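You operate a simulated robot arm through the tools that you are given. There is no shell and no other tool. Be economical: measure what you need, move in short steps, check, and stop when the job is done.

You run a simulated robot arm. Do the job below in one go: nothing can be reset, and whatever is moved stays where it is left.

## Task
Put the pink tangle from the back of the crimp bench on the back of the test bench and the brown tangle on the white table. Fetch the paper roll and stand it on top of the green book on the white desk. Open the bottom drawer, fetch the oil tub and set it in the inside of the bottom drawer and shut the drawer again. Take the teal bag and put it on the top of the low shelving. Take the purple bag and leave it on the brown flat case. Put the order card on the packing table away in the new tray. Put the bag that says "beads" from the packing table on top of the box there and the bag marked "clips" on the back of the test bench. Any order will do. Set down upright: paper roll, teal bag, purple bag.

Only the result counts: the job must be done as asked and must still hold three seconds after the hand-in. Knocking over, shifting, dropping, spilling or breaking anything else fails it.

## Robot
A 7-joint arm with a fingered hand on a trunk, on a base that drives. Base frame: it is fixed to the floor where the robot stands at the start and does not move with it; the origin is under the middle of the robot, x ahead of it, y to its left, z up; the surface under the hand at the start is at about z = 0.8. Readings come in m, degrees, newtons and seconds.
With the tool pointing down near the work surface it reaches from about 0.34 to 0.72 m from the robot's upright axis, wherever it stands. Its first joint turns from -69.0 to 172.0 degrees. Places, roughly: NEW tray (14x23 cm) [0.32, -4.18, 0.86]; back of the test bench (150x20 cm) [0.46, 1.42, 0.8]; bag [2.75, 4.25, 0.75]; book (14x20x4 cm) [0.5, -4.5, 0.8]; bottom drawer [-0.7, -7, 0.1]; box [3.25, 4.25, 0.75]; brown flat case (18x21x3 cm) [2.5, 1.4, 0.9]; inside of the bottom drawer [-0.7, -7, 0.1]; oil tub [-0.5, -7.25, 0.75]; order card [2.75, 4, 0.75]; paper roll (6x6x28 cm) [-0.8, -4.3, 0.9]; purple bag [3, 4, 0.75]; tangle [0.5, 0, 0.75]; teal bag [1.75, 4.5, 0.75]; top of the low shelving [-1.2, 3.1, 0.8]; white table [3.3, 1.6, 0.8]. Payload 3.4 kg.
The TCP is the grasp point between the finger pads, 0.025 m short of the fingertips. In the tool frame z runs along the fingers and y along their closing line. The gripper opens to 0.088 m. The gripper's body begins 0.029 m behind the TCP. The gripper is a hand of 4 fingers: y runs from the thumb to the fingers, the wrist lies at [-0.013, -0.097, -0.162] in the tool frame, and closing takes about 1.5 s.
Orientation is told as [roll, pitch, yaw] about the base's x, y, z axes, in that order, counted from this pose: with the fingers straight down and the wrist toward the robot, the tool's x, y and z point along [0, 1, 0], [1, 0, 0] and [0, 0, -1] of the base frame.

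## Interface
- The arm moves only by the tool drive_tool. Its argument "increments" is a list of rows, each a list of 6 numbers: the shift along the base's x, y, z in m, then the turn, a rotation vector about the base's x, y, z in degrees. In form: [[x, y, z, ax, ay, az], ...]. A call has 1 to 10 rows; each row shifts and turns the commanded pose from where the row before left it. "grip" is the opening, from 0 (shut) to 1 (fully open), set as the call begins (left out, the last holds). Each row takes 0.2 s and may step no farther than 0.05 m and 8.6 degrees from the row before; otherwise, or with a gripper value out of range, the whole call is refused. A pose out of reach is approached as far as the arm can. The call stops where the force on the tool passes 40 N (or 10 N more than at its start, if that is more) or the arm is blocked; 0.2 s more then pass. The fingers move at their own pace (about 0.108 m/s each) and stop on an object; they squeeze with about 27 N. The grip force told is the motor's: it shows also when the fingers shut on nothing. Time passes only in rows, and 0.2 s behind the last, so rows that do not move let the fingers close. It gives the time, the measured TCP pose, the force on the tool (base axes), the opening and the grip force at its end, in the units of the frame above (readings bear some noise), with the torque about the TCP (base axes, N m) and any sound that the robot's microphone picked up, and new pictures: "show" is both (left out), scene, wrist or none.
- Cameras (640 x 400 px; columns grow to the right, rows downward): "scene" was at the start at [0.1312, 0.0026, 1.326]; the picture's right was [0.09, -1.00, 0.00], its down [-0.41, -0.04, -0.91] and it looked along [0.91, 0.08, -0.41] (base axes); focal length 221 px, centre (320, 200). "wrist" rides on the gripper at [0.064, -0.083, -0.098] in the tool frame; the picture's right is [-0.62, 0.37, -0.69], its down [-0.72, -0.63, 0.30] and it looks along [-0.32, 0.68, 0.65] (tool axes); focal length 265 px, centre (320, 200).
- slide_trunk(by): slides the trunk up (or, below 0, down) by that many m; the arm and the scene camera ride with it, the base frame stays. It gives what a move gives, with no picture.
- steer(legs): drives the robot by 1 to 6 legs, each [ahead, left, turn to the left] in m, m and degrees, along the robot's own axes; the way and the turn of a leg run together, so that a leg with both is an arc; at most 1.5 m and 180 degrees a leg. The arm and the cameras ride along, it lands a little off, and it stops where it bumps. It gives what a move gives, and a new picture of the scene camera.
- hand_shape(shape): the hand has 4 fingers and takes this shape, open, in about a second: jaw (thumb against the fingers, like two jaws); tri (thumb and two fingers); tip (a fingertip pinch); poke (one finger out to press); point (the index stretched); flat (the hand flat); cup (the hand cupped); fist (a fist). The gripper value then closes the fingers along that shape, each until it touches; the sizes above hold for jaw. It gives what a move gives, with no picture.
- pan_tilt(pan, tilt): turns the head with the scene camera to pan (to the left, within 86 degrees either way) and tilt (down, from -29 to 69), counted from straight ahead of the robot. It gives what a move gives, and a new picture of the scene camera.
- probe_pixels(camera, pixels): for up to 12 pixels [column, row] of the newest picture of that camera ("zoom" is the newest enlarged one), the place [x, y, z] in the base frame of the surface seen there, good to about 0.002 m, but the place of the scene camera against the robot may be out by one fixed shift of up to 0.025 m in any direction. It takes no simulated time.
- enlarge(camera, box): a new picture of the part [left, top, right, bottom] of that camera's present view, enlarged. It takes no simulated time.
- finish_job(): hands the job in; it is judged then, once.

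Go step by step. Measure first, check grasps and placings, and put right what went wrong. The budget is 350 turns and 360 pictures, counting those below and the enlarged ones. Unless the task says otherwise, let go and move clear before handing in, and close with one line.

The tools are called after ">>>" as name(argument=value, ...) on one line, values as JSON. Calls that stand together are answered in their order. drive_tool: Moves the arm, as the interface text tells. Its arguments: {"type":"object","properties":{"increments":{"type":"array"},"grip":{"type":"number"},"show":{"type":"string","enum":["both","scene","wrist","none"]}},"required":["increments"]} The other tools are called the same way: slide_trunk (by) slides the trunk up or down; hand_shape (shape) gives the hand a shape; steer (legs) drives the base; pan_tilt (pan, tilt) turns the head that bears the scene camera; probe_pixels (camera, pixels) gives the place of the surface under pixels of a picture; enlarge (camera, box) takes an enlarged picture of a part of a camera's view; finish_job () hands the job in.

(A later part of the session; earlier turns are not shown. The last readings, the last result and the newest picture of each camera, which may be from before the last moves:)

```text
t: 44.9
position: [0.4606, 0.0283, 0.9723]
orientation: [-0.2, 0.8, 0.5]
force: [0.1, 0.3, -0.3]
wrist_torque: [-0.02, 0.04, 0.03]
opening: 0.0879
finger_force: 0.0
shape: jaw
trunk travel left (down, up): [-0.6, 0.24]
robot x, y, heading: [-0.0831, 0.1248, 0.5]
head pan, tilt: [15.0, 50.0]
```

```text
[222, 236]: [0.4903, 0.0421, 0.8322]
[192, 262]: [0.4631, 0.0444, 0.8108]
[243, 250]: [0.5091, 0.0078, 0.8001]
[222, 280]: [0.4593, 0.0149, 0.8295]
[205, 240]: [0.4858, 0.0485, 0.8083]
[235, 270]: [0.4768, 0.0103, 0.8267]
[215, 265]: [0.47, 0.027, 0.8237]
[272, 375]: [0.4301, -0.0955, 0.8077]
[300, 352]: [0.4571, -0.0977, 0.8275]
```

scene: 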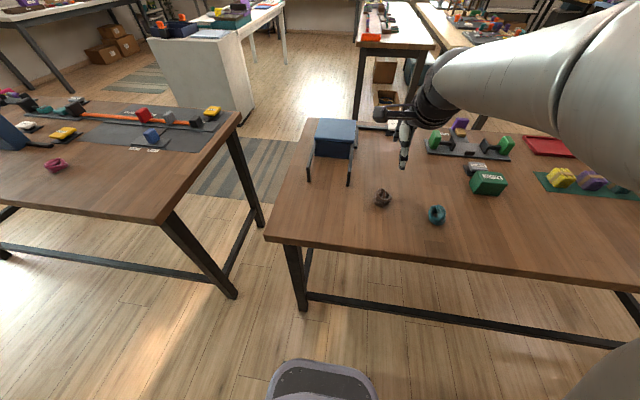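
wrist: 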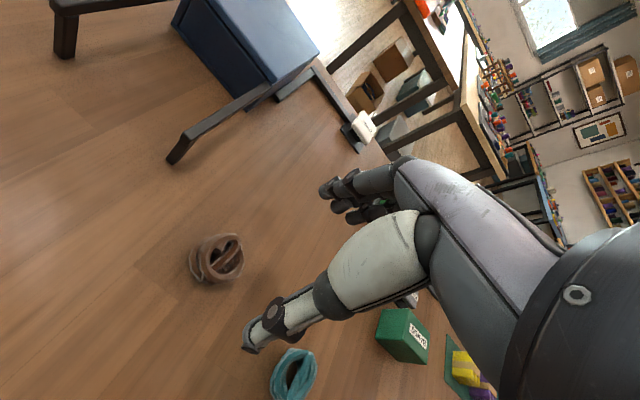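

>>> drive_tool(increments=[[0.007, -0.002, -0.045, 0, 0, 0], [0.006, 0, -0.045, 0, 0, 0], [0, 0, -0.035, 0, 0, 0], [0, 0, -0.02, 0, 0, 0], [0, 0, 0, 0, 0, 0]], show="wrist")

>>> drive_tool(increments=[[0, 0, 0, 0, 0, 0], [0, 0, 0, 0, 0, 0], [0, 0, 0, 0, 0, 0], [0, 0, 0, 0, 0, 0], [0, 0, 0, 0, 0, 0], [0, 0, 0, 0, 0, 0], [0, 0, 0, 0, 0, 0], [0, 0, 0, 0, 0, 0]], grip=0, show="none")

>>> drive_tool(increments=[[0, 0, 0.045, 0, 0, 0], [0, 0, 0.045, 0, 0, 0], [0, 0, 0.045, 0, 0, 0], [0, 0, 0.045, 0, 0, 0], [0, 0, 0, 0, 0, 0]], show="wrist")

```text
t: 46.1
position: [0.471, 0.0259, 0.8264]
orientation: [-0.2, 1.0, 0.4]
force: [-0.2, 0.1, 0.8]
wrist_torque: [0.02, -0.05, -0.01]
opening: 0.0877
finger_force: 0.1
shape: jaw
trunk travel left (down, up): [-0.6, 0.24]
robot x, y, heading: [-0.0847, 0.1227, 0.2]
head pan, tilt: [15.0, 50.0]
```

wrist: 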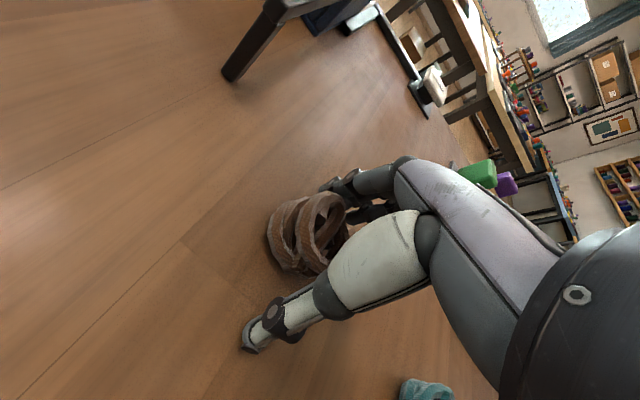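

```text
t: 47.9
position: [0.4711, 0.0261, 0.8271]
orientation: [-0.1, 0.9, 0.5]
force: [-0.7, -0.4, 1.9]
wrist_torque: [0.0, -0.09, -0.03]
opening: 0.0444
finger_force: 27.6
shape: jaw
trunk travel left (down, up): [-0.6, 0.24]
robot x, y, heading: [-0.0854, 0.127, 0.3]
head pan, tilt: [15.0, 50.0]
```

```text
t: 49.1
position: [0.4728, 0.0268, 1.0086]
orientation: [0.0, 0.7, 0.4]
force: [0.3, 0.4, -0.2]
wrist_torque: [-0.01, -0.01, -0.03]
opening: 0.0443
finger_force: 26.8
shape: jaw
trunk travel left (down, up): [-0.6, 0.24]
robot x, y, heading: [-0.0829, 0.1232, 0.6]
head pan, tilt: [15.0, 50.0]
```

wrist: 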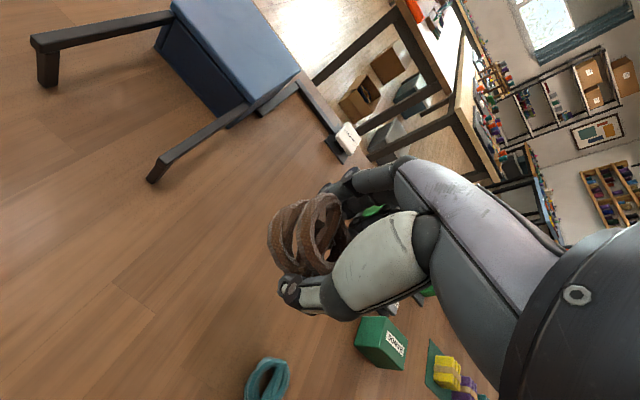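

Brown held. The gap between benches is too narrow, so I look for a way round on the left.

>>> pan_tilt(pan=60, tilt=20)

```text
t: 50.2
position: [0.4725, 0.0259, 1.0084]
orientation: [-0.1, 0.8, 0.6]
force: [0.1, -1.0, -0.2]
wrist_torque: [-0.01, 0.01, 0.02]
opening: 0.044
finger_force: 26.6
shape: jaw
trunk travel left (down, up): [-0.6, 0.24]
robot x, y, heading: [-0.0814, 0.1234, 0.2]
head pan, tilt: [60.0, 20.0]
```

scene: 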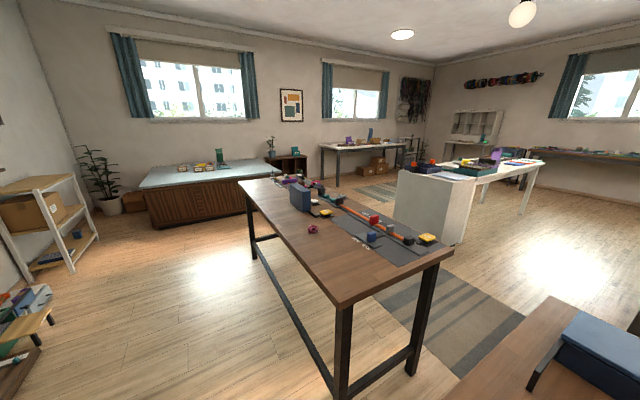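

>>> probe_pixels(camera="scene", pixels=[[240, 182], [270, 176], [435, 250], [255, 212], [265, 158], [330, 145], [418, 150], [400, 225], [545, 162], [530, 212], [445, 170], [160, 180]])

>>> enlarge(camera="scene", box=[120, 120, 440, 280])

>>> enlarge(camera="scene", box=[390, 100, 640, 256])

```text
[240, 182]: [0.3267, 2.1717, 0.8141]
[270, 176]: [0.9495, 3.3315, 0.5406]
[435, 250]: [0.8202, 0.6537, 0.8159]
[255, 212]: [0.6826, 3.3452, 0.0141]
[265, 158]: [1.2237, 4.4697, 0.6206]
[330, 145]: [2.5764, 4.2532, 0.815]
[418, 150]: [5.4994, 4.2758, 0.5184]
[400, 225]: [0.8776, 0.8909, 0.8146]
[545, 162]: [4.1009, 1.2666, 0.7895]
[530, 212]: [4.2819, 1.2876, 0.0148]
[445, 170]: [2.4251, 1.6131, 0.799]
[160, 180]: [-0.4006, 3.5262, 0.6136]
```

```text
2.00 times, centred on (280, 200) of scene
```

zoom: 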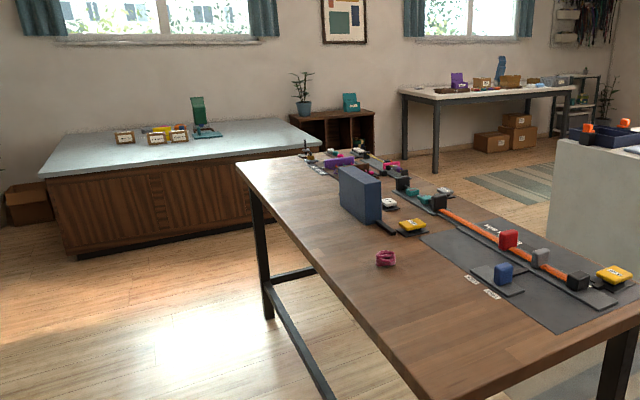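

```text
2.56 times, centred on (515, 178) of scene
```

zoom: 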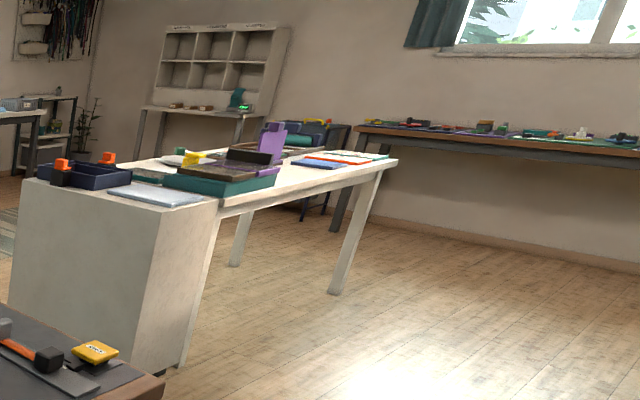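

The test bench spans x 0.34–0.83, y 0.66–2.18; the blue-topped island's front is at y≈3.3; the white table's right edge at y≈1.27. I'll drive round the test bench's left end; first raise the hand.

>>> drive_tool(increments=[[0, 0, 0.045, 0, 0, 0], [0, 0, 0.045, 0, 0, 0], [-0.02, 0, 0.04, 0, 0, 0]], show="none")

>>> steer(legs=[[0, 1.3, 0], [0, 1.3, 0]])

>>> pan_tilt(pan=30, tilt=25)

```text
t: 51.0
position: [0.4544, 0.0258, 1.1412]
orientation: [-0.1, 0.8, 0.5]
force: [0.4, 0.0, 0.4]
wrist_torque: [0.0, 0.02, 0.01]
opening: 0.044
finger_force: 27.3
shape: jaw
trunk travel left (down, up): [-0.6, 0.24]
robot x, y, heading: [-0.0862, 0.1228, 0.5]
head pan, tilt: [60.0, 20.0]
```

```text
t: 63.7
position: [0.4309, 2.6291, 1.1384]
orientation: [0.0, 0.8, 1.3]
force: [0.0, 0.0, 0.0]
wrist_torque: [-0.03, -0.01, 0.02]
opening: 0.044
finger_force: 26.9
shape: jaw
trunk travel left (down, up): [-0.6, 0.24]
robot x, y, heading: [-0.1054, 2.7214, 1.1]
head pan, tilt: [60.0, 20.0]
```

scene: 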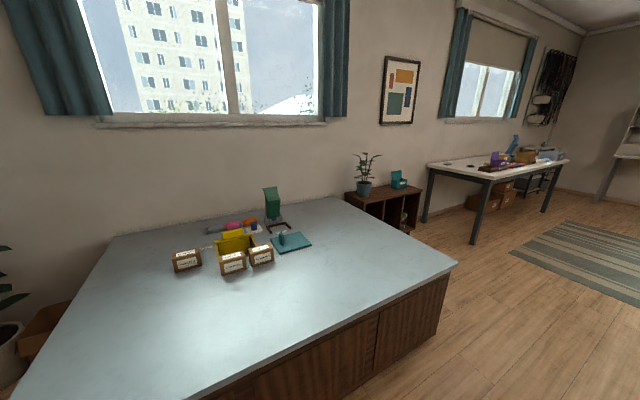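

```text
t: 64.6
position: [0.431, 2.6284, 1.138]
orientation: [-0.1, 0.9, 1.3]
force: [0.1, -1.2, -0.6]
wrist_torque: [-0.01, 0.01, -0.03]
opening: 0.0443
finger_force: 27.3
shape: jaw
trunk travel left (down, up): [-0.6, 0.24]
robot x, y, heading: [-0.1117, 2.7188, 0.9]
head pan, tilt: [30.0, 25.0]
```

scene: 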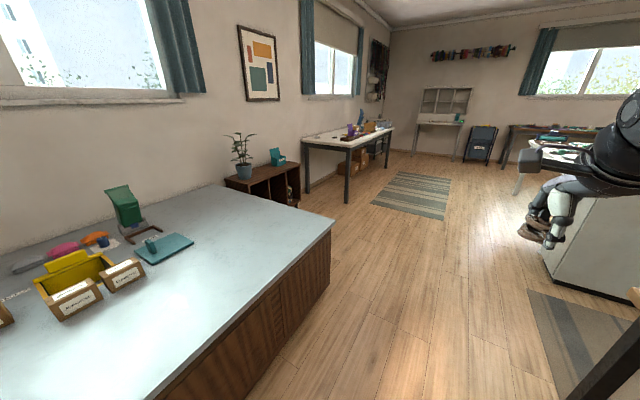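

The way ahead is clear. I drive forward 1.5 m and turn to face +y.

>>> steer(legs=[[1.5, 0, 0], [0, 0, 90]])

>>> pan_tilt(pan=-60, tilt=30)

```text
t: 75.7
position: [1.4523, 3.2884, 1.1378]
orientation: [-0.1, 0.9, 91.2]
force: [0.4, 0.4, 0.1]
wrist_torque: [0.02, 0.02, 0.03]
opening: 0.0438
finger_force: 26.6
shape: jaw
trunk travel left (down, up): [-0.6, 0.24]
robot x, y, heading: [1.3575, 2.7459, 90.8]
head pan, tilt: [30.0, 25.0]
```

scene: 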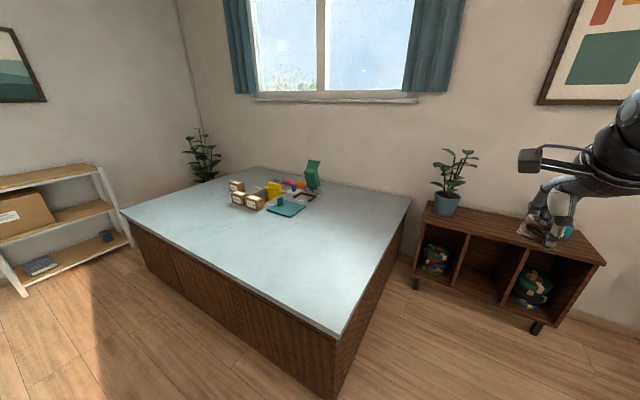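

```text
t: 77.4
position: [1.4524, 3.2871, 1.1387]
orientation: [-0.1, 0.8, 91.2]
force: [0.4, 0.5, -0.1]
wrist_torque: [0.01, 0.02, 0.02]
opening: 0.0438
finger_force: 26.9
shape: jaw
trunk travel left (down, up): [-0.6, 0.24]
robot x, y, heading: [1.3626, 2.748, 91.0]
head pan, tilt: [-60.0, 30.0]
```

scene: 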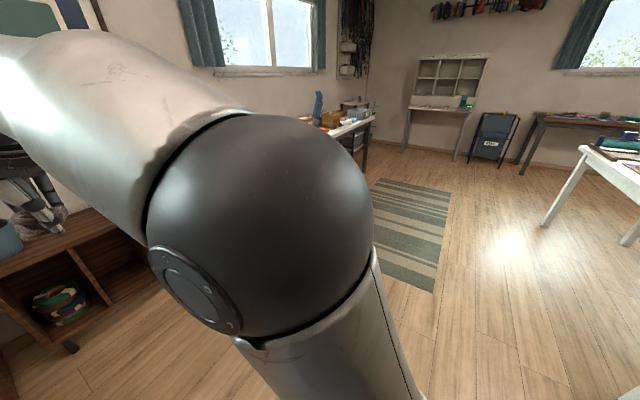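

I go right along the aisle to x≈3.3 between packing table and white table, then turn to face the white table.

>>> steer(legs=[[0, -1.0, 0], [0, -0.95, 0], [0, 0, -180]])

>>> pan_tilt(pan=10, tilt=40)

```text
t: 94.4
position: [3.2048, 2.2572, 1.139]
orientation: [-0.1, 1.0, -88.6]
force: [-0.3, 0.0, -1.0]
wrist_torque: [-0.02, 0.0, -0.01]
opening: 0.0434
finger_force: 27.3
shape: jaw
trunk travel left (down, up): [-0.6, 0.24]
robot x, y, heading: [3.2951, 2.7952, -88.9]
head pan, tilt: [-60.0, 30.0]
```

scene: 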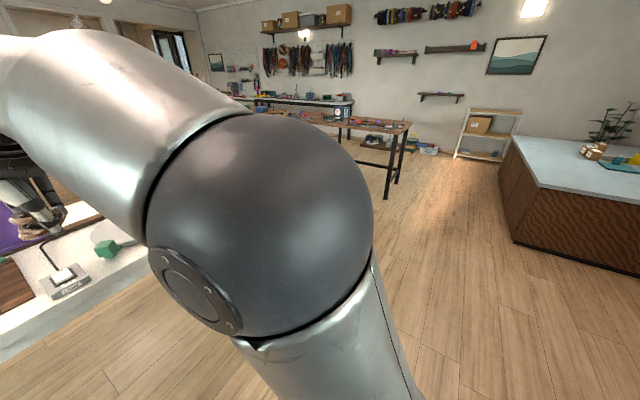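

```text
t: 95.8
position: [3.2049, 2.2567, 1.1358]
orientation: [-0.1, 1.0, -88.5]
force: [0.2, -0.3, -0.2]
wrist_torque: [-0.01, 0.02, 0.02]
opening: 0.0432
finger_force: 26.4
shape: jaw
trunk travel left (down, up): [-0.6, 0.24]
robot x, y, heading: [3.2915, 2.7959, -88.8]
head pan, tilt: [10.0, 40.0]
```

scene: 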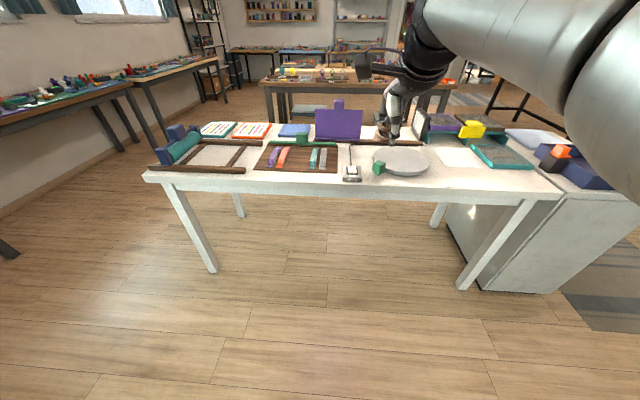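

>>> enlarge(camera="scene", box=[140, 90, 380, 240])

>>> enlarge(camera="scene", box=[330, 80, 640, 274])

```text
2.67 times, centred on (260, 165) of scene
```

zoom: 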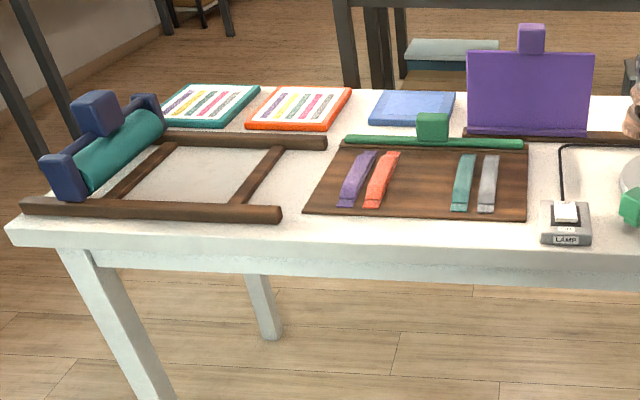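

```text
2.06 times, centred on (485, 177) of scene
```

zoom: 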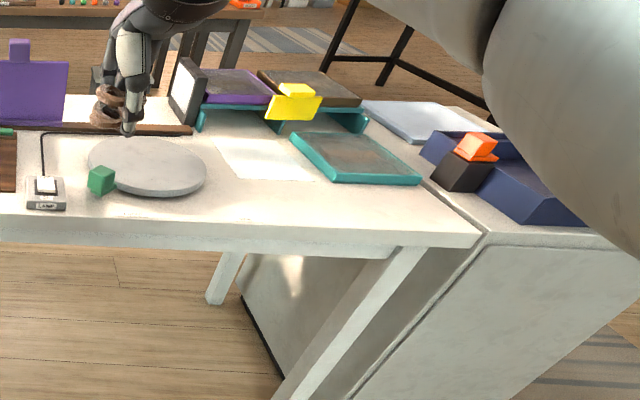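

>>> probe_pixels(camera="zoom", pixels=[[250, 195], [250, 222], [330, 205], [205, 195], [215, 150], [320, 160], [300, 180], [290, 145], [310, 85], [220, 85], [260, 120], [430, 215]])

```text
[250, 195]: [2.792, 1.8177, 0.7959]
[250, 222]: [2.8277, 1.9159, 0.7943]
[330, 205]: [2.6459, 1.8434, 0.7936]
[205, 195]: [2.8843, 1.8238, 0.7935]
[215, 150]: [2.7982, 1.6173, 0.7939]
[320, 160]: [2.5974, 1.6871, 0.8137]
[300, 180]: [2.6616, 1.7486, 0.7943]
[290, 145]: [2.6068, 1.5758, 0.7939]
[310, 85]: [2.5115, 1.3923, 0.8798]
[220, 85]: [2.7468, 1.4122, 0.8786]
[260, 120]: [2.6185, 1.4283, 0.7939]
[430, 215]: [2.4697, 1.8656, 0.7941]
```

Bare white tabletop (true z≈0.78) lies before the sheet at (2.80, 1.83). I drive so the hand comes above it.

>>> steer(legs=[[0.4, -0.4, -1]])

>>> drive_tool(increments=[[0, 0, -0.05, 0, 0, 0], [0, 0, -0.05, 0, 0, 0], [0, 0, -0.05, 0, 0, 0]], show="wrist")

```text
t: 99.1
position: [2.7968, 1.8406, 1.1358]
orientation: [-0.1, 1.3, -89.8]
force: [0.2, -0.6, 0.0]
wrist_torque: [0.02, -0.02, 0.01]
opening: 0.0434
finger_force: 26.7
shape: jaw
trunk travel left (down, up): [-0.6, 0.24]
robot x, y, heading: [2.9013, 2.3773, -90.0]
head pan, tilt: [10.0, 40.0]
```

scene: 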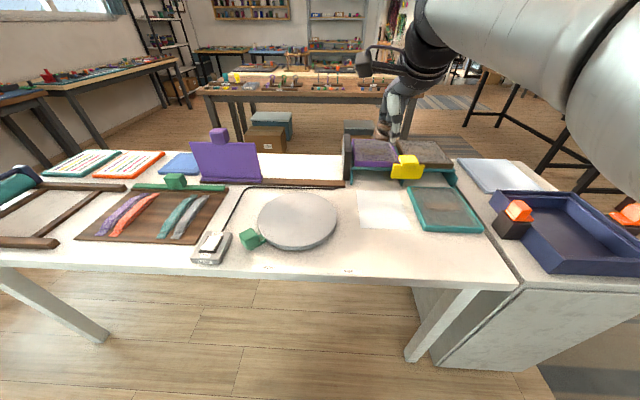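

```text
t: 99.9
position: [2.7992, 1.839, 0.9844]
orientation: [-0.1, 1.0, -89.8]
force: [-0.1, -0.3, 0.5]
wrist_torque: [0.01, -0.01, 0.0]
opening: 0.043
finger_force: 27.6
shape: jaw
trunk travel left (down, up): [-0.6, 0.24]
robot x, y, heading: [2.8972, 2.3751, -90.1]
head pan, tilt: [10.0, 40.0]
```

wrist: 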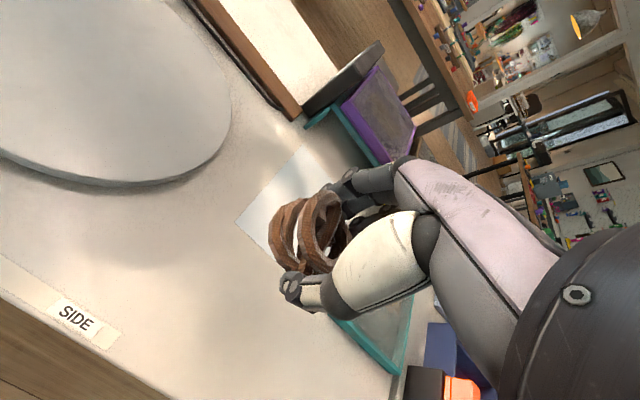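

>>> pan_tilt(pan=0, tilt=55)

>>> enlarge(camera="scene", box=[180, 100, 500, 300])

>>> enlarge(camera="wrist", box=[0, 150, 320, 400])

```text
t: 100.7
position: [2.7991, 1.8392, 0.9841]
orientation: [-0.1, 1.2, -89.8]
force: [-0.2, -0.5, -0.5]
wrist_torque: [-0.01, -0.01, -0.03]
opening: 0.043
finger_force: 26.9
shape: jaw
trunk travel left (down, up): [-0.6, 0.24]
robot x, y, heading: [2.8981, 2.3721, -90.1]
head pan, tilt: [0.0, 55.0]
```

scene: 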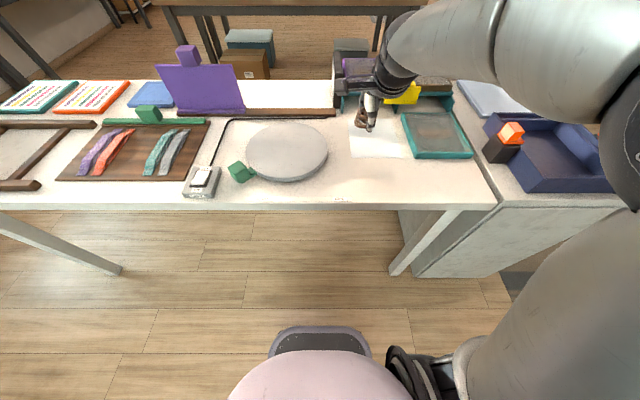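

```text
2.00 times, centred on (340, 200) of scene
```

zoom: 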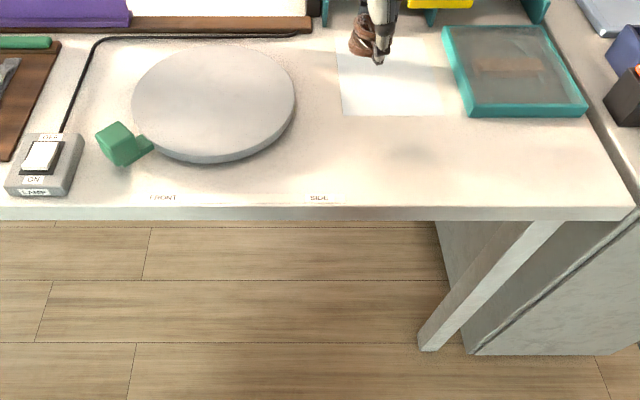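

```text
1.60 times, centred on (160, 275) of wrist
```

zoom: 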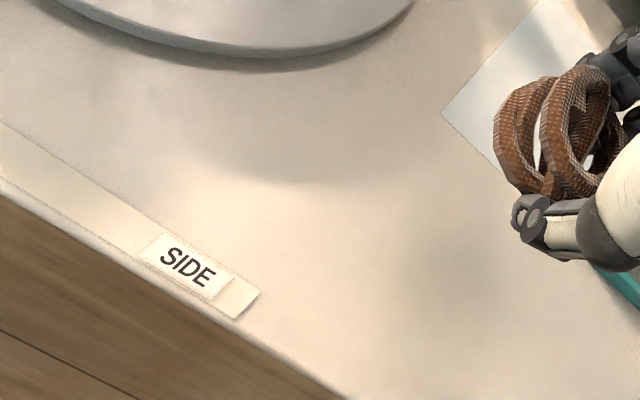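

>>> probe_pixels(camera="wrist", pixels=[[237, 222], [275, 260], [180, 280], [230, 320], [200, 370], [110, 330]])

```text
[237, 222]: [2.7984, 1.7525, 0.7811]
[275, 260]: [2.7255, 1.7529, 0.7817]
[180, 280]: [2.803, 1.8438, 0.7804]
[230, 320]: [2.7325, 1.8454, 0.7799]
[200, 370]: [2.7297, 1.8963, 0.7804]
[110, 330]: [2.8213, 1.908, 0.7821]
```

Table top is z 0.780; the spot (2.80, 1.84) is clear of the sheet and the turntable. I lower and release.

>>> drive_tool(increments=[[0, 0, -0.05, 0, 0, 0], [0, 0, -0.05, 0, 0, 0], [0, 0, -0.04, 0, 0, 0], [0, 0, -0.02, 0, 0, 0], [0, 0, -0.014, 0, 0, 0], [0, 0, 0, 0, 0, 0]], show="none")

>>> drive_tool(increments=[[0, 0, 0, 0, 0, 0], [0, 0, 0, 0, 0, 0], [0, 0, 0, 0, 0, 0], [0, 0, 0, 0, 0, 0], [0, 0, 0, 0, 0, 0], [0, 0, 0, 0, 0, 0]], grip=1, show="none")

>>> drive_tool(increments=[[0, 0, 0.04, 0, 0, 0], [0, 0, 0.045, 0, 0, 0], [0, 0, 0.05, 0, 0, 0], [0, 0, 0.05, 0, 0, 0], [0, 0, 0.05, 0, 0, 0], [0, 0, 0.05, 0, 0, 0], [0, 0, 0.04, 0, 0, 0]], show="both")

```text
t: 102.1
position: [2.7965, 1.839, 0.8116]
orientation: [-0.1, 1.3, -89.8]
force: [-0.1, 0.6, -0.7]
wrist_torque: [0.01, -0.01, 0.0]
opening: 0.0428
finger_force: 26.9
shape: jaw
trunk travel left (down, up): [-0.6, 0.24]
robot x, y, heading: [2.9012, 2.3785, -89.9]
head pan, tilt: [0.0, 55.0]
```

```text
t: 103.5
position: [2.7979, 1.8384, 0.8122]
orientation: [-0.2, 1.1, -89.8]
force: [0.2, -1.0, 0.7]
wrist_torque: [-0.02, 0.0, 0.01]
opening: 0.0878
finger_force: 0.0
shape: jaw
trunk travel left (down, up): [-0.6, 0.24]
robot x, y, heading: [2.9016, 2.3814, -90.1]
head pan, tilt: [0.0, 55.0]
```

```text
t: 105.1
position: [2.7998, 1.8411, 1.1384]
orientation: [-0.2, 1.1, -89.7]
force: [0.3, 0.4, 0.4]
wrist_torque: [-0.01, -0.02, 0.01]
opening: 0.0879
finger_force: 0.0
shape: jaw
trunk travel left (down, up): [-0.6, 0.24]
robot x, y, heading: [2.8994, 2.3804, -90.2]
head pan, tilt: [0.0, 55.0]
```

scene: 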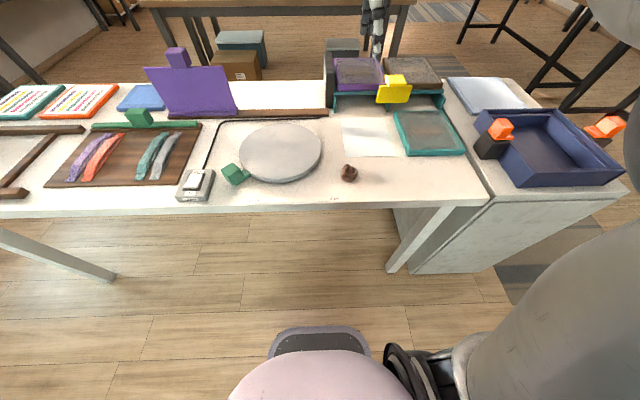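
wrist: 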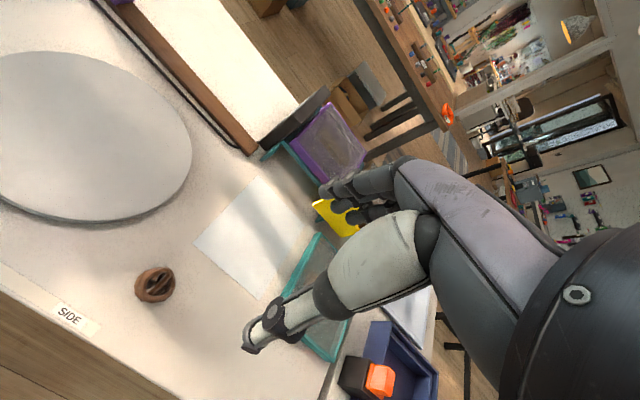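

Brown tangle placed at (348,172). While here I study the brown flat case at (412,72).

>>> enlarge(camera="scene", box=[310, 30, 470, 130])

>>> probe_pixels(camera="zoom", pixels=[[305, 115], [445, 110], [528, 210], [400, 205], [420, 160], [490, 160], [350, 185], [350, 250], [530, 260], [200, 160], [470, 225], [320, 160]])

```text
4.00 times, centred on (390, 80) of scene
```

zoom: 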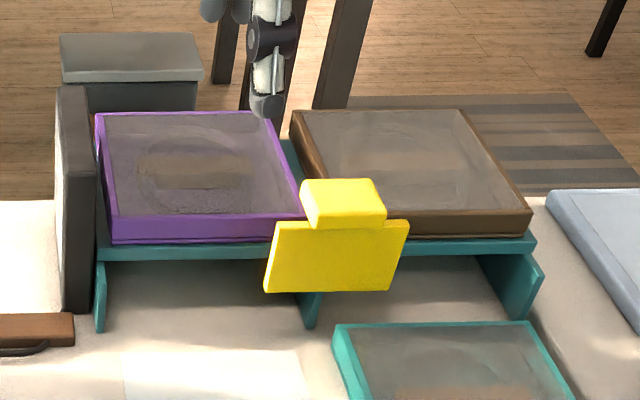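

```text
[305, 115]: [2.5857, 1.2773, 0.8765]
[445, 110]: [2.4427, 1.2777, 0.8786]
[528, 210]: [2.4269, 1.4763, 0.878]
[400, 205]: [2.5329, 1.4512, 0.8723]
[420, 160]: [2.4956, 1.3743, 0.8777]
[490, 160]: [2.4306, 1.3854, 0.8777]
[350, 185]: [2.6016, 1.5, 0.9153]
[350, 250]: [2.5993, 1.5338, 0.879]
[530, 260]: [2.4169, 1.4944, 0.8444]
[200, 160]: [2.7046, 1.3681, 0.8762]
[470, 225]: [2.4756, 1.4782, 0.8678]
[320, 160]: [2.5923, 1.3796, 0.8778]
```

Brown case top is about x 2.43–2.60, y 1.27–1.47, z≈0.864. I back off, turn round and look at the packing table.

>>> steer(legs=[[-0.3, 0, 0], [0, 0, 180]])

>>> pan_tilt(pan=8, tilt=40)

```text
t: 114.6
position: [2.9652, 3.2226, 1.1359]
orientation: [-0.1, 1.2, 93.8]
force: [0.2, 0.3, 0.0]
wrist_torque: [-0.01, -0.01, 0.01]
opening: 0.0876
finger_force: 0.1
shape: jaw
trunk travel left (down, up): [-0.6, 0.24]
robot x, y, heading: [2.9025, 2.6764, 93.8]
head pan, tilt: [0.0, 55.0]
```

scene: 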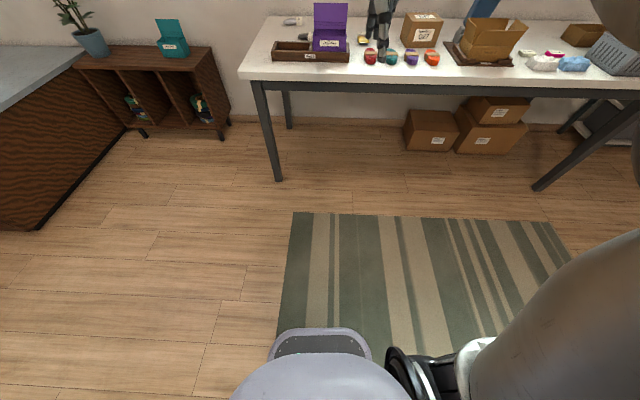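

```text
t: 115.4
position: [2.9647, 3.2224, 1.1349]
orientation: [-0.1, 1.4, 93.8]
force: [-0.1, -0.1, 0.8]
wrist_torque: [0.01, 0.04, 0.02]
opening: 0.0879
finger_force: 0.1
shape: jaw
trunk travel left (down, up): [-0.6, 0.24]
robot x, y, heading: [2.8977, 2.6782, 93.6]
head pan, tilt: [8.0, 40.0]
```

scene: 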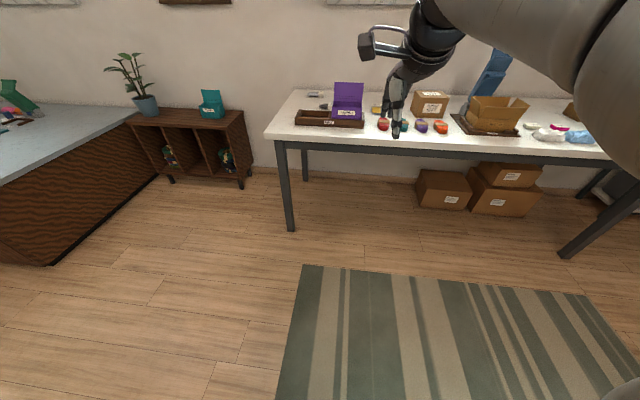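

>>> enlarge(camera="scene", box=[260, 60, 480, 197])

>>> enlarge(camera="scene", box=[430, 60, 640, 191])

>>> enlarge(camera="scene", box=[180, 70, 260, 120])

```text
2.91 times, centred on (370, 128) of scene
```

zoom: 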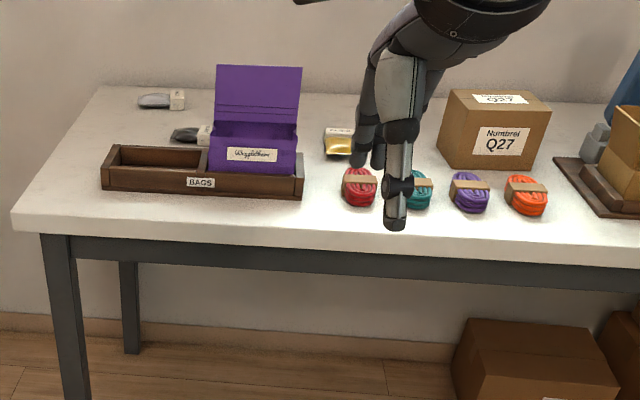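

```text
3.05 times, centred on (535, 126) of scene
```

zoom: 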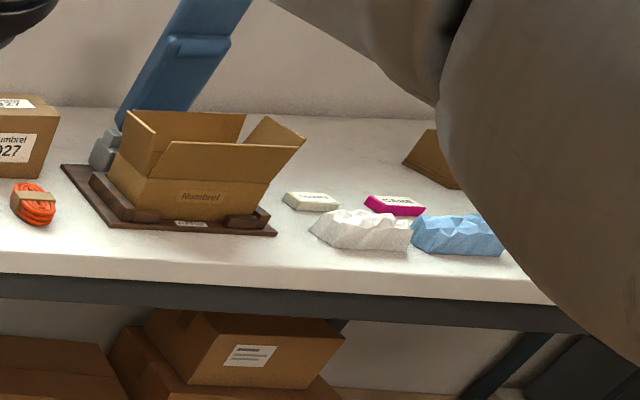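

```text
8.00 times, centred on (220, 95) of scene
```

zoom: 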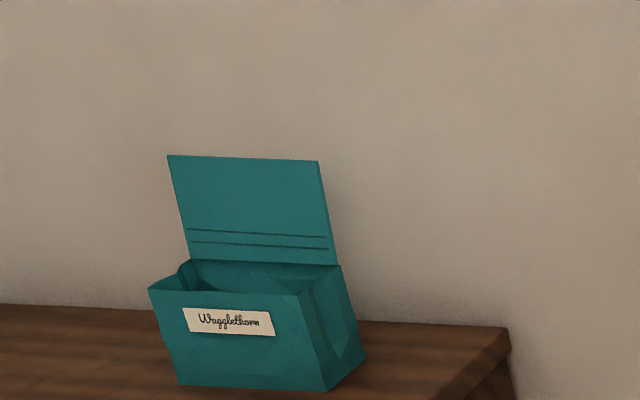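

>>> probe_pixels(camera="scene", pixels=[[300, 138], [294, 122], [347, 115], [349, 88], [430, 105], [500, 55], [315, 94], [324, 106], [376, 110], [211, 112], [211, 93], [365, 140]])

```text
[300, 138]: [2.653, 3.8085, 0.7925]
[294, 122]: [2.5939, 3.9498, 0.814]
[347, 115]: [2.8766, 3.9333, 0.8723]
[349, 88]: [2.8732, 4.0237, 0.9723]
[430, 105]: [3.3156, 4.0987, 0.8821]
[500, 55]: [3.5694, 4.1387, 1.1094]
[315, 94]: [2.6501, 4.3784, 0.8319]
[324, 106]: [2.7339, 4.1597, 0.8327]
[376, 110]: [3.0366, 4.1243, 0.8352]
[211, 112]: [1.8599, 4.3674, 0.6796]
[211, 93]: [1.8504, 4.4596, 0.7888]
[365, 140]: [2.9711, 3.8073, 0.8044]
```

I straighten to heading 90 and go nearer the packing table (front edge y≈3.80).

>>> steer(legs=[[0, 0, -3.7], [0.55, 0, 0]])

>>> drive_tool(increments=[[0, 0, 0, 0, 0, 0]], show="wrist")

```text
t: 119.0
position: [3.011, 3.7699, 1.1351]
orientation: [-0.1, 1.3, 89.2]
force: [0.2, 0.6, -0.3]
wrist_torque: [-0.02, 0.0, 0.02]
opening: 0.0876
finger_force: 0.1
shape: jaw
trunk travel left (down, up): [-0.6, 0.24]
robot x, y, heading: [2.9066, 3.2313, 89.1]
head pan, tilt: [8.0, 40.0]
```

scene: 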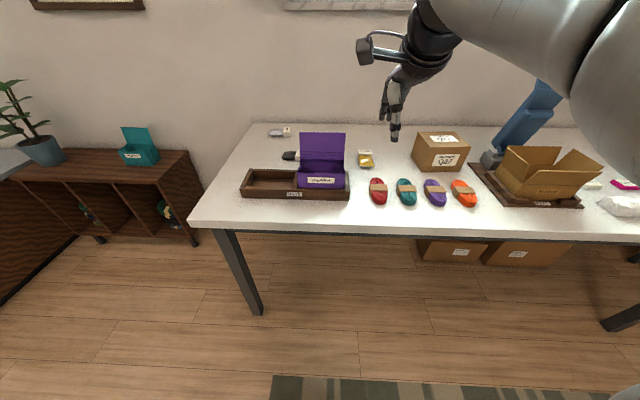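

```text
t: 119.4
position: [3.0104, 3.7708, 1.1347]
orientation: [-0.1, 1.5, 89.4]
force: [0.4, 0.1, -1.1]
wrist_torque: [-0.01, 0.02, 0.01]
opening: 0.0876
finger_force: 0.0
shape: jaw
trunk travel left (down, up): [-0.6, 0.24]
robot x, y, heading: [2.8999, 3.2338, 89.2]
head pan, tilt: [8.0, 40.0]
```

wrist: 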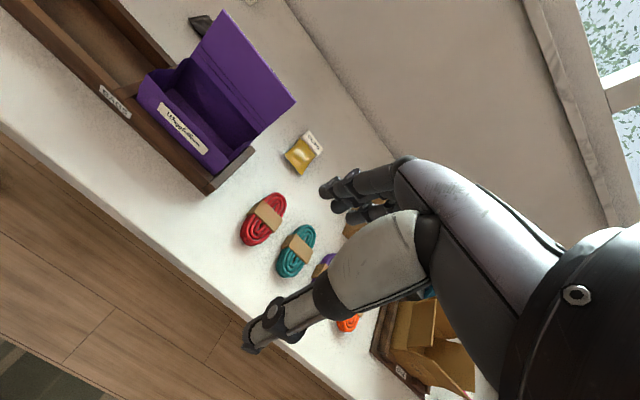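

>>> enlarge(camera="wrist", box=[130, 0, 370, 250])

>>> enlarge(camera="scene", box=[230, 110, 400, 216])

>>> enlarge(camera="scene", box=[250, 115, 310, 165])

```text
1.60 times, centred on (250, 125) of wrist
```

zoom: 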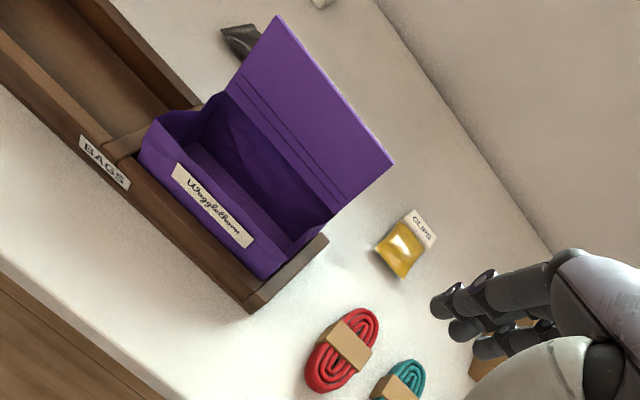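

```text
3.76 times, centred on (315, 163) of scene
```

zoom: 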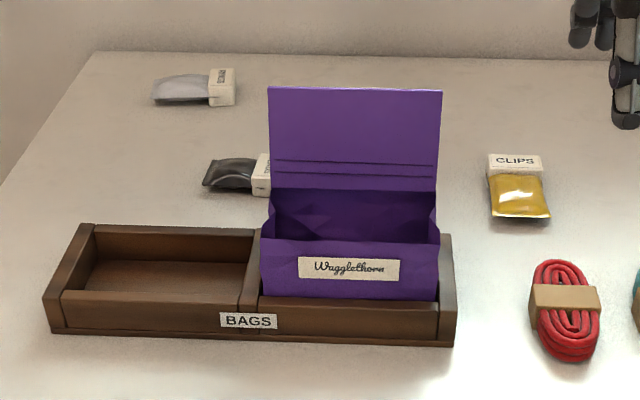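

```text
8.00 times, centred on (280, 140) of scene
```

zoom: 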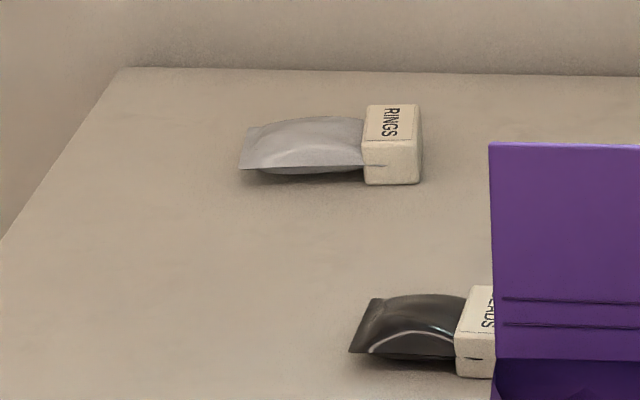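

Black is BEADS (behind the purple bag), yellow is CLIPS. I look for the order card further right.

>>> pan_tilt(pan=-20, tilt=45)

>>> pan_tilt(pan=40, tilt=40)

```text
t: 120.3
position: [3.0114, 3.7704, 1.136]
orientation: [-0.1, 1.3, 89.3]
force: [-0.2, 0.6, 0.4]
wrist_torque: [0.01, -0.02, 0.02]
opening: 0.0873
finger_force: 0.0
shape: jaw
trunk travel left (down, up): [-0.6, 0.24]
robot x, y, heading: [2.9025, 3.2345, 89.0]
head pan, tilt: [-20.0, 45.0]
```

scene: 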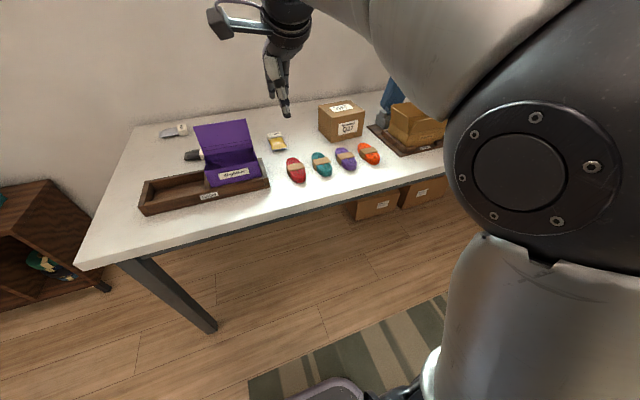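

```text
t: 121.6
position: [3.0119, 3.7713, 1.1336]
orientation: [-0.1, 1.6, 89.3]
force: [-0.4, 0.2, -0.1]
wrist_torque: [0.01, -0.03, -0.01]
opening: 0.0875
finger_force: 0.0
shape: jaw
trunk travel left (down, up): [-0.6, 0.24]
robot x, y, heading: [2.9071, 3.2366, 89.2]
head pan, tilt: [40.0, 40.0]
```

scene: 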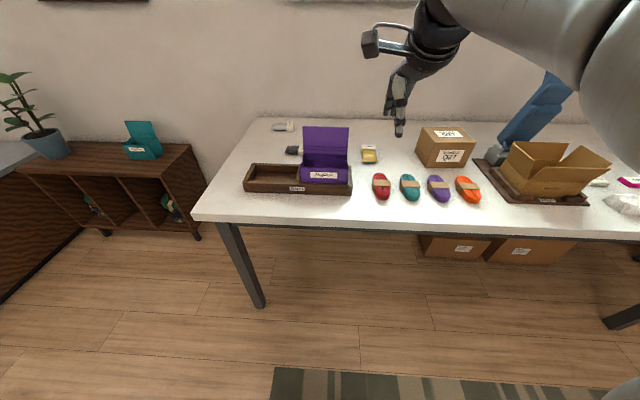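

I measure the purple bag's geometry for a grasp.

>>> enlarge(camera="scene", box=[280, 110, 400, 200])

>>> probe_pixels(camera="zoom", pixels=[[135, 100], [370, 105], [130, 240], [370, 245], [120, 315], [350, 320], [128, 375], [360, 380], [245, 255], [245, 290], [245, 315], [245, 365]])

>>> probe_pixels(camera="wrist", pixels=[[140, 88], [185, 62], [225, 15], [295, 100], [250, 150], [220, 185], [185, 115], [195, 105], [215, 85], [260, 90], [302, 150], [205, 25]])

```text
4.44 times, centred on (340, 155) of scene
```

zoom: 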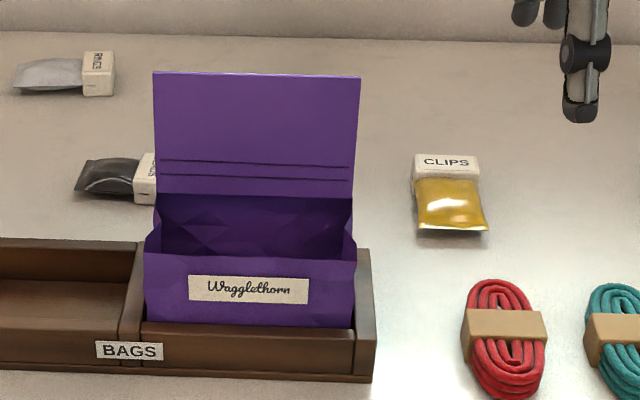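

```text
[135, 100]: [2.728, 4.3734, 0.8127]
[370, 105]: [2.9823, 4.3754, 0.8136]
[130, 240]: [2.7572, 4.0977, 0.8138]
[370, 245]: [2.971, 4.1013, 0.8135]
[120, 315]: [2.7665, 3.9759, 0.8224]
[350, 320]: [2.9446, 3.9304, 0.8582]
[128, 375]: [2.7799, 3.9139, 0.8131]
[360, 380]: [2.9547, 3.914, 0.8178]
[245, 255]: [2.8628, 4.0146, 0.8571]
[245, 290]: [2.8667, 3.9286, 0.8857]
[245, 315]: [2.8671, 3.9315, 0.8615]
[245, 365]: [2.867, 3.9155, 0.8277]
```

```text
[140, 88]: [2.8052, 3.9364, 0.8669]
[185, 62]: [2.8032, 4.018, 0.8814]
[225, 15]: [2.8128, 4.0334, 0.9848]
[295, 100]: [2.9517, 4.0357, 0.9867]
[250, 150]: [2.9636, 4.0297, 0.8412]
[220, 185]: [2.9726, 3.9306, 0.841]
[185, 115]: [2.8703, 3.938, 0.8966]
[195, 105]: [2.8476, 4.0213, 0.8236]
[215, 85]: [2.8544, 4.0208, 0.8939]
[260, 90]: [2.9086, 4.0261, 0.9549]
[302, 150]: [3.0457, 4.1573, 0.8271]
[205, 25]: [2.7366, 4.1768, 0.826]
```

The bag is 15 cm wide, front wall y 3.936, flap at y≈4.03 from z 0.91 up to 0.987. Depth 9 cm is too wide to span, so I'll pinch the flap. I move the base to bring it in reach.

>>> steer(legs=[[0.2, 0.12, 0.8]])

>>> drive_tool(increments=[[0, 0, 0, 0, 0, 0]], show="wrist")

```text
t: 123.4
position: [2.886, 3.973, 1.1327]
orientation: [-0.1, 1.7, 89.9]
force: [0.2, 0.5, -1.0]
wrist_torque: [-0.01, 0.0, -0.02]
opening: 0.0876
finger_force: 0.1
shape: jaw
trunk travel left (down, up): [-0.6, 0.24]
robot x, y, heading: [2.7817, 3.4308, 89.8]
head pan, tilt: [40.0, 40.0]
```

scene: 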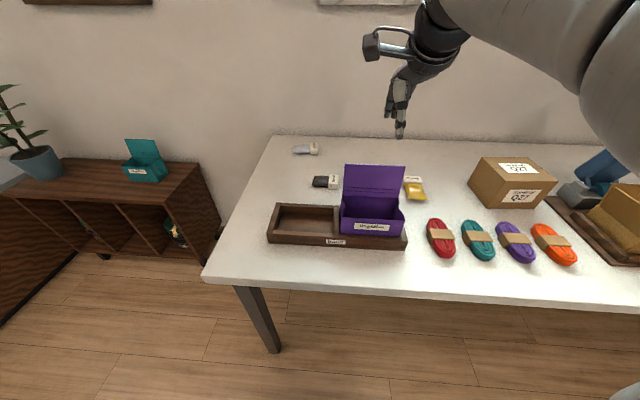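

```text
t: 123.8
position: [2.8862, 3.9724, 1.1302]
orientation: [-0.3, 1.8, 90.0]
force: [0.9, 0.3, -0.4]
wrist_torque: [0.01, -0.01, 0.02]
opening: 0.0876
finger_force: 0.1
shape: jaw
trunk travel left (down, up): [-0.6, 0.24]
robot x, y, heading: [2.7856, 3.4311, 89.7]
head pan, tilt: [40.0, 40.0]
```

wrist: 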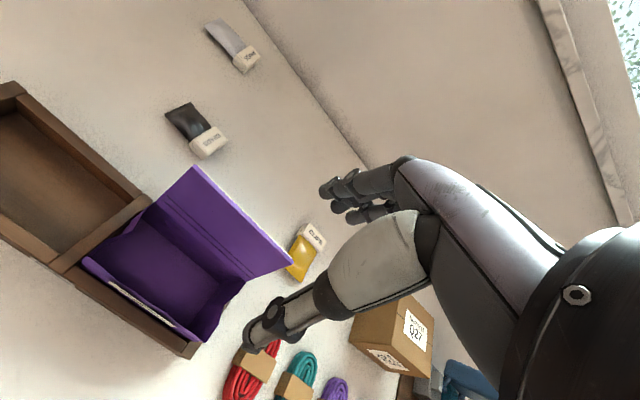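

>>> probe_pixels(camera="wrist", pixels=[[198, 172], [240, 216], [283, 260], [225, 225], [200, 215], [175, 250], [205, 145], [190, 120], [310, 235], [300, 262], [120, 290], [195, 340]])

```text
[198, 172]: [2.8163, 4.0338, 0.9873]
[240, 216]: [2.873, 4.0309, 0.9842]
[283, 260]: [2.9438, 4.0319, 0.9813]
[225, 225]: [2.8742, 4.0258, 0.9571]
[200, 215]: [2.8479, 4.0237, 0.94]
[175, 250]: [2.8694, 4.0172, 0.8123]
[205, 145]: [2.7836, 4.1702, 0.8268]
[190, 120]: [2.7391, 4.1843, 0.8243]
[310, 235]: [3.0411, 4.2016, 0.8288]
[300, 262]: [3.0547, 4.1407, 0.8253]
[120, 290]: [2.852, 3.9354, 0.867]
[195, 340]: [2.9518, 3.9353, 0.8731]
```

Flap plane is at y≈4.029. I move over it and descend to TCP z 0.958.

>>> drive_tool(increments=[[-0.003, 0.03, 0, 0, 0, 0], [-0.003, 0.028, -0.01, 0, -1.5, 0], [0, 0, -0.045, 0, 0, 0], [0, 0, -0.045, 0, 0, 0], [0, 0, -0.04, 0, 0, 0], [0, 0, -0.03, 0, 0, 0], [0, 0, 0, 0, 0, 0]], show="both")

```text
t: 125.4
position: [2.8804, 4.0281, 0.9638]
orientation: [-1.6, 1.6, 90.0]
force: [-0.1, -0.5, -0.5]
wrist_torque: [-0.03, 0.0, -0.01]
opening: 0.0878
finger_force: 0.1
shape: jaw
trunk travel left (down, up): [-0.6, 0.24]
robot x, y, heading: [2.7871, 3.4311, 89.9]
head pan, tilt: [40.0, 40.0]
```

scene: 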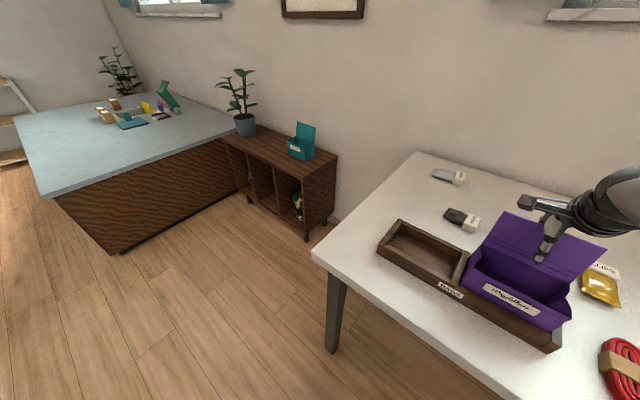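
wrist: 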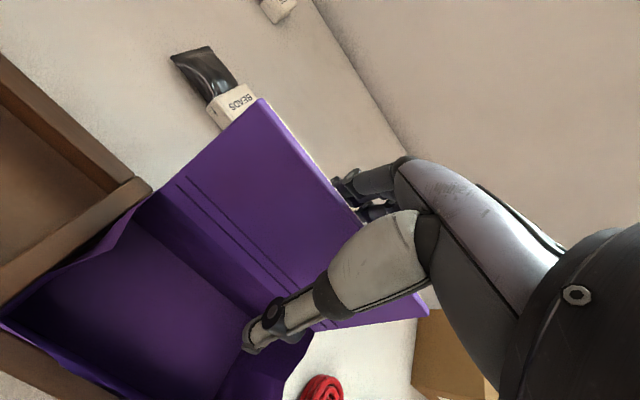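

>>> drive_tool(increments=[[0, 0.001, -0.005, 1.5, 1.5, 0], [0, 0, 0, 0, 0, 0]], show="none")

>>> drive_tool(increments=[[0, 0, 0, 0, 0, 0], [0, 0, 0, 0, 0, 0], [0, 0, 0, 0, 0, 0], [0, 0, 0, 0, 0, 0], [0, 0, 0, 0, 0, 0], [0, 0, 0, 0, 0, 0], [0, 0, 0, 0, 0, 0], [0, 0, 0, 0, 0, 0]], grip=0, show="wrist")

```text
t: 126.0
position: [2.8819, 4.0306, 0.9575]
orientation: [-0.1, 0.2, 90.0]
force: [0.1, 0.3, 0.4]
wrist_torque: [0.0, -0.02, 0.02]
opening: 0.0878
finger_force: 0.0
shape: jaw
trunk travel left (down, up): [-0.6, 0.24]
robot x, y, heading: [2.784, 3.4352, 89.9]
head pan, tilt: [40.0, 40.0]
```

```text
t: 127.8
position: [2.8809, 4.031, 0.9584]
orientation: [-0.1, 0.0, 90.0]
force: [0.6, -0.6, -0.1]
wrist_torque: [-0.07, -0.02, 0.03]
opening: 0.0
finger_force: 27.1
shape: jaw
trunk travel left (down, up): [-0.6, 0.24]
robot x, y, heading: [2.7855, 3.4306, 89.8]
head pan, tilt: [40.0, 40.0]
```

wrist: 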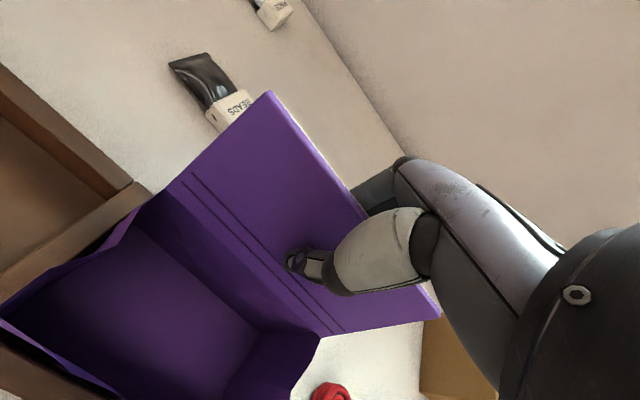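

It looks pinched on the thin flap (opening ~0). I lift a little and check.

>>> drive_tool(increments=[[0, 0, 0.02, 0, 0, 0], [0, 0, 0.02, 0, 0, 0], [0, 0, 0.02, 0, 0, 0], [0, 0, 0, 0, 0, 0]], show="both")

```text
t: 128.8
position: [2.8805, 4.0313, 1.0174]
orientation: [-0.1, 0.1, 90.0]
force: [0.2, 0.2, 0.0]
wrist_torque: [0.03, 0.0, -0.01]
opening: 0.0001
finger_force: 26.9
shape: jaw
trunk travel left (down, up): [-0.6, 0.24]
robot x, y, heading: [2.7863, 3.4313, 89.7]
head pan, tilt: [40.0, 40.0]
```

scene: 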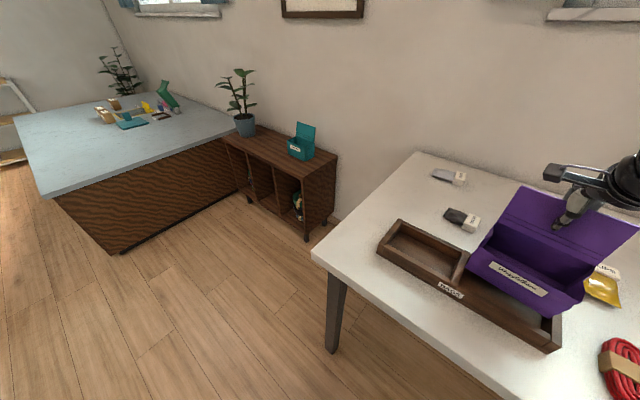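
wrist: 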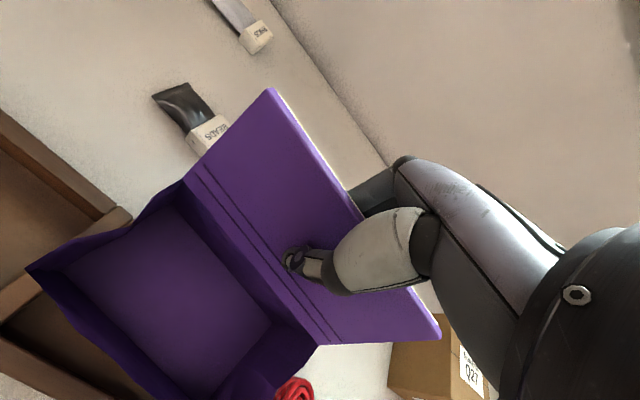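

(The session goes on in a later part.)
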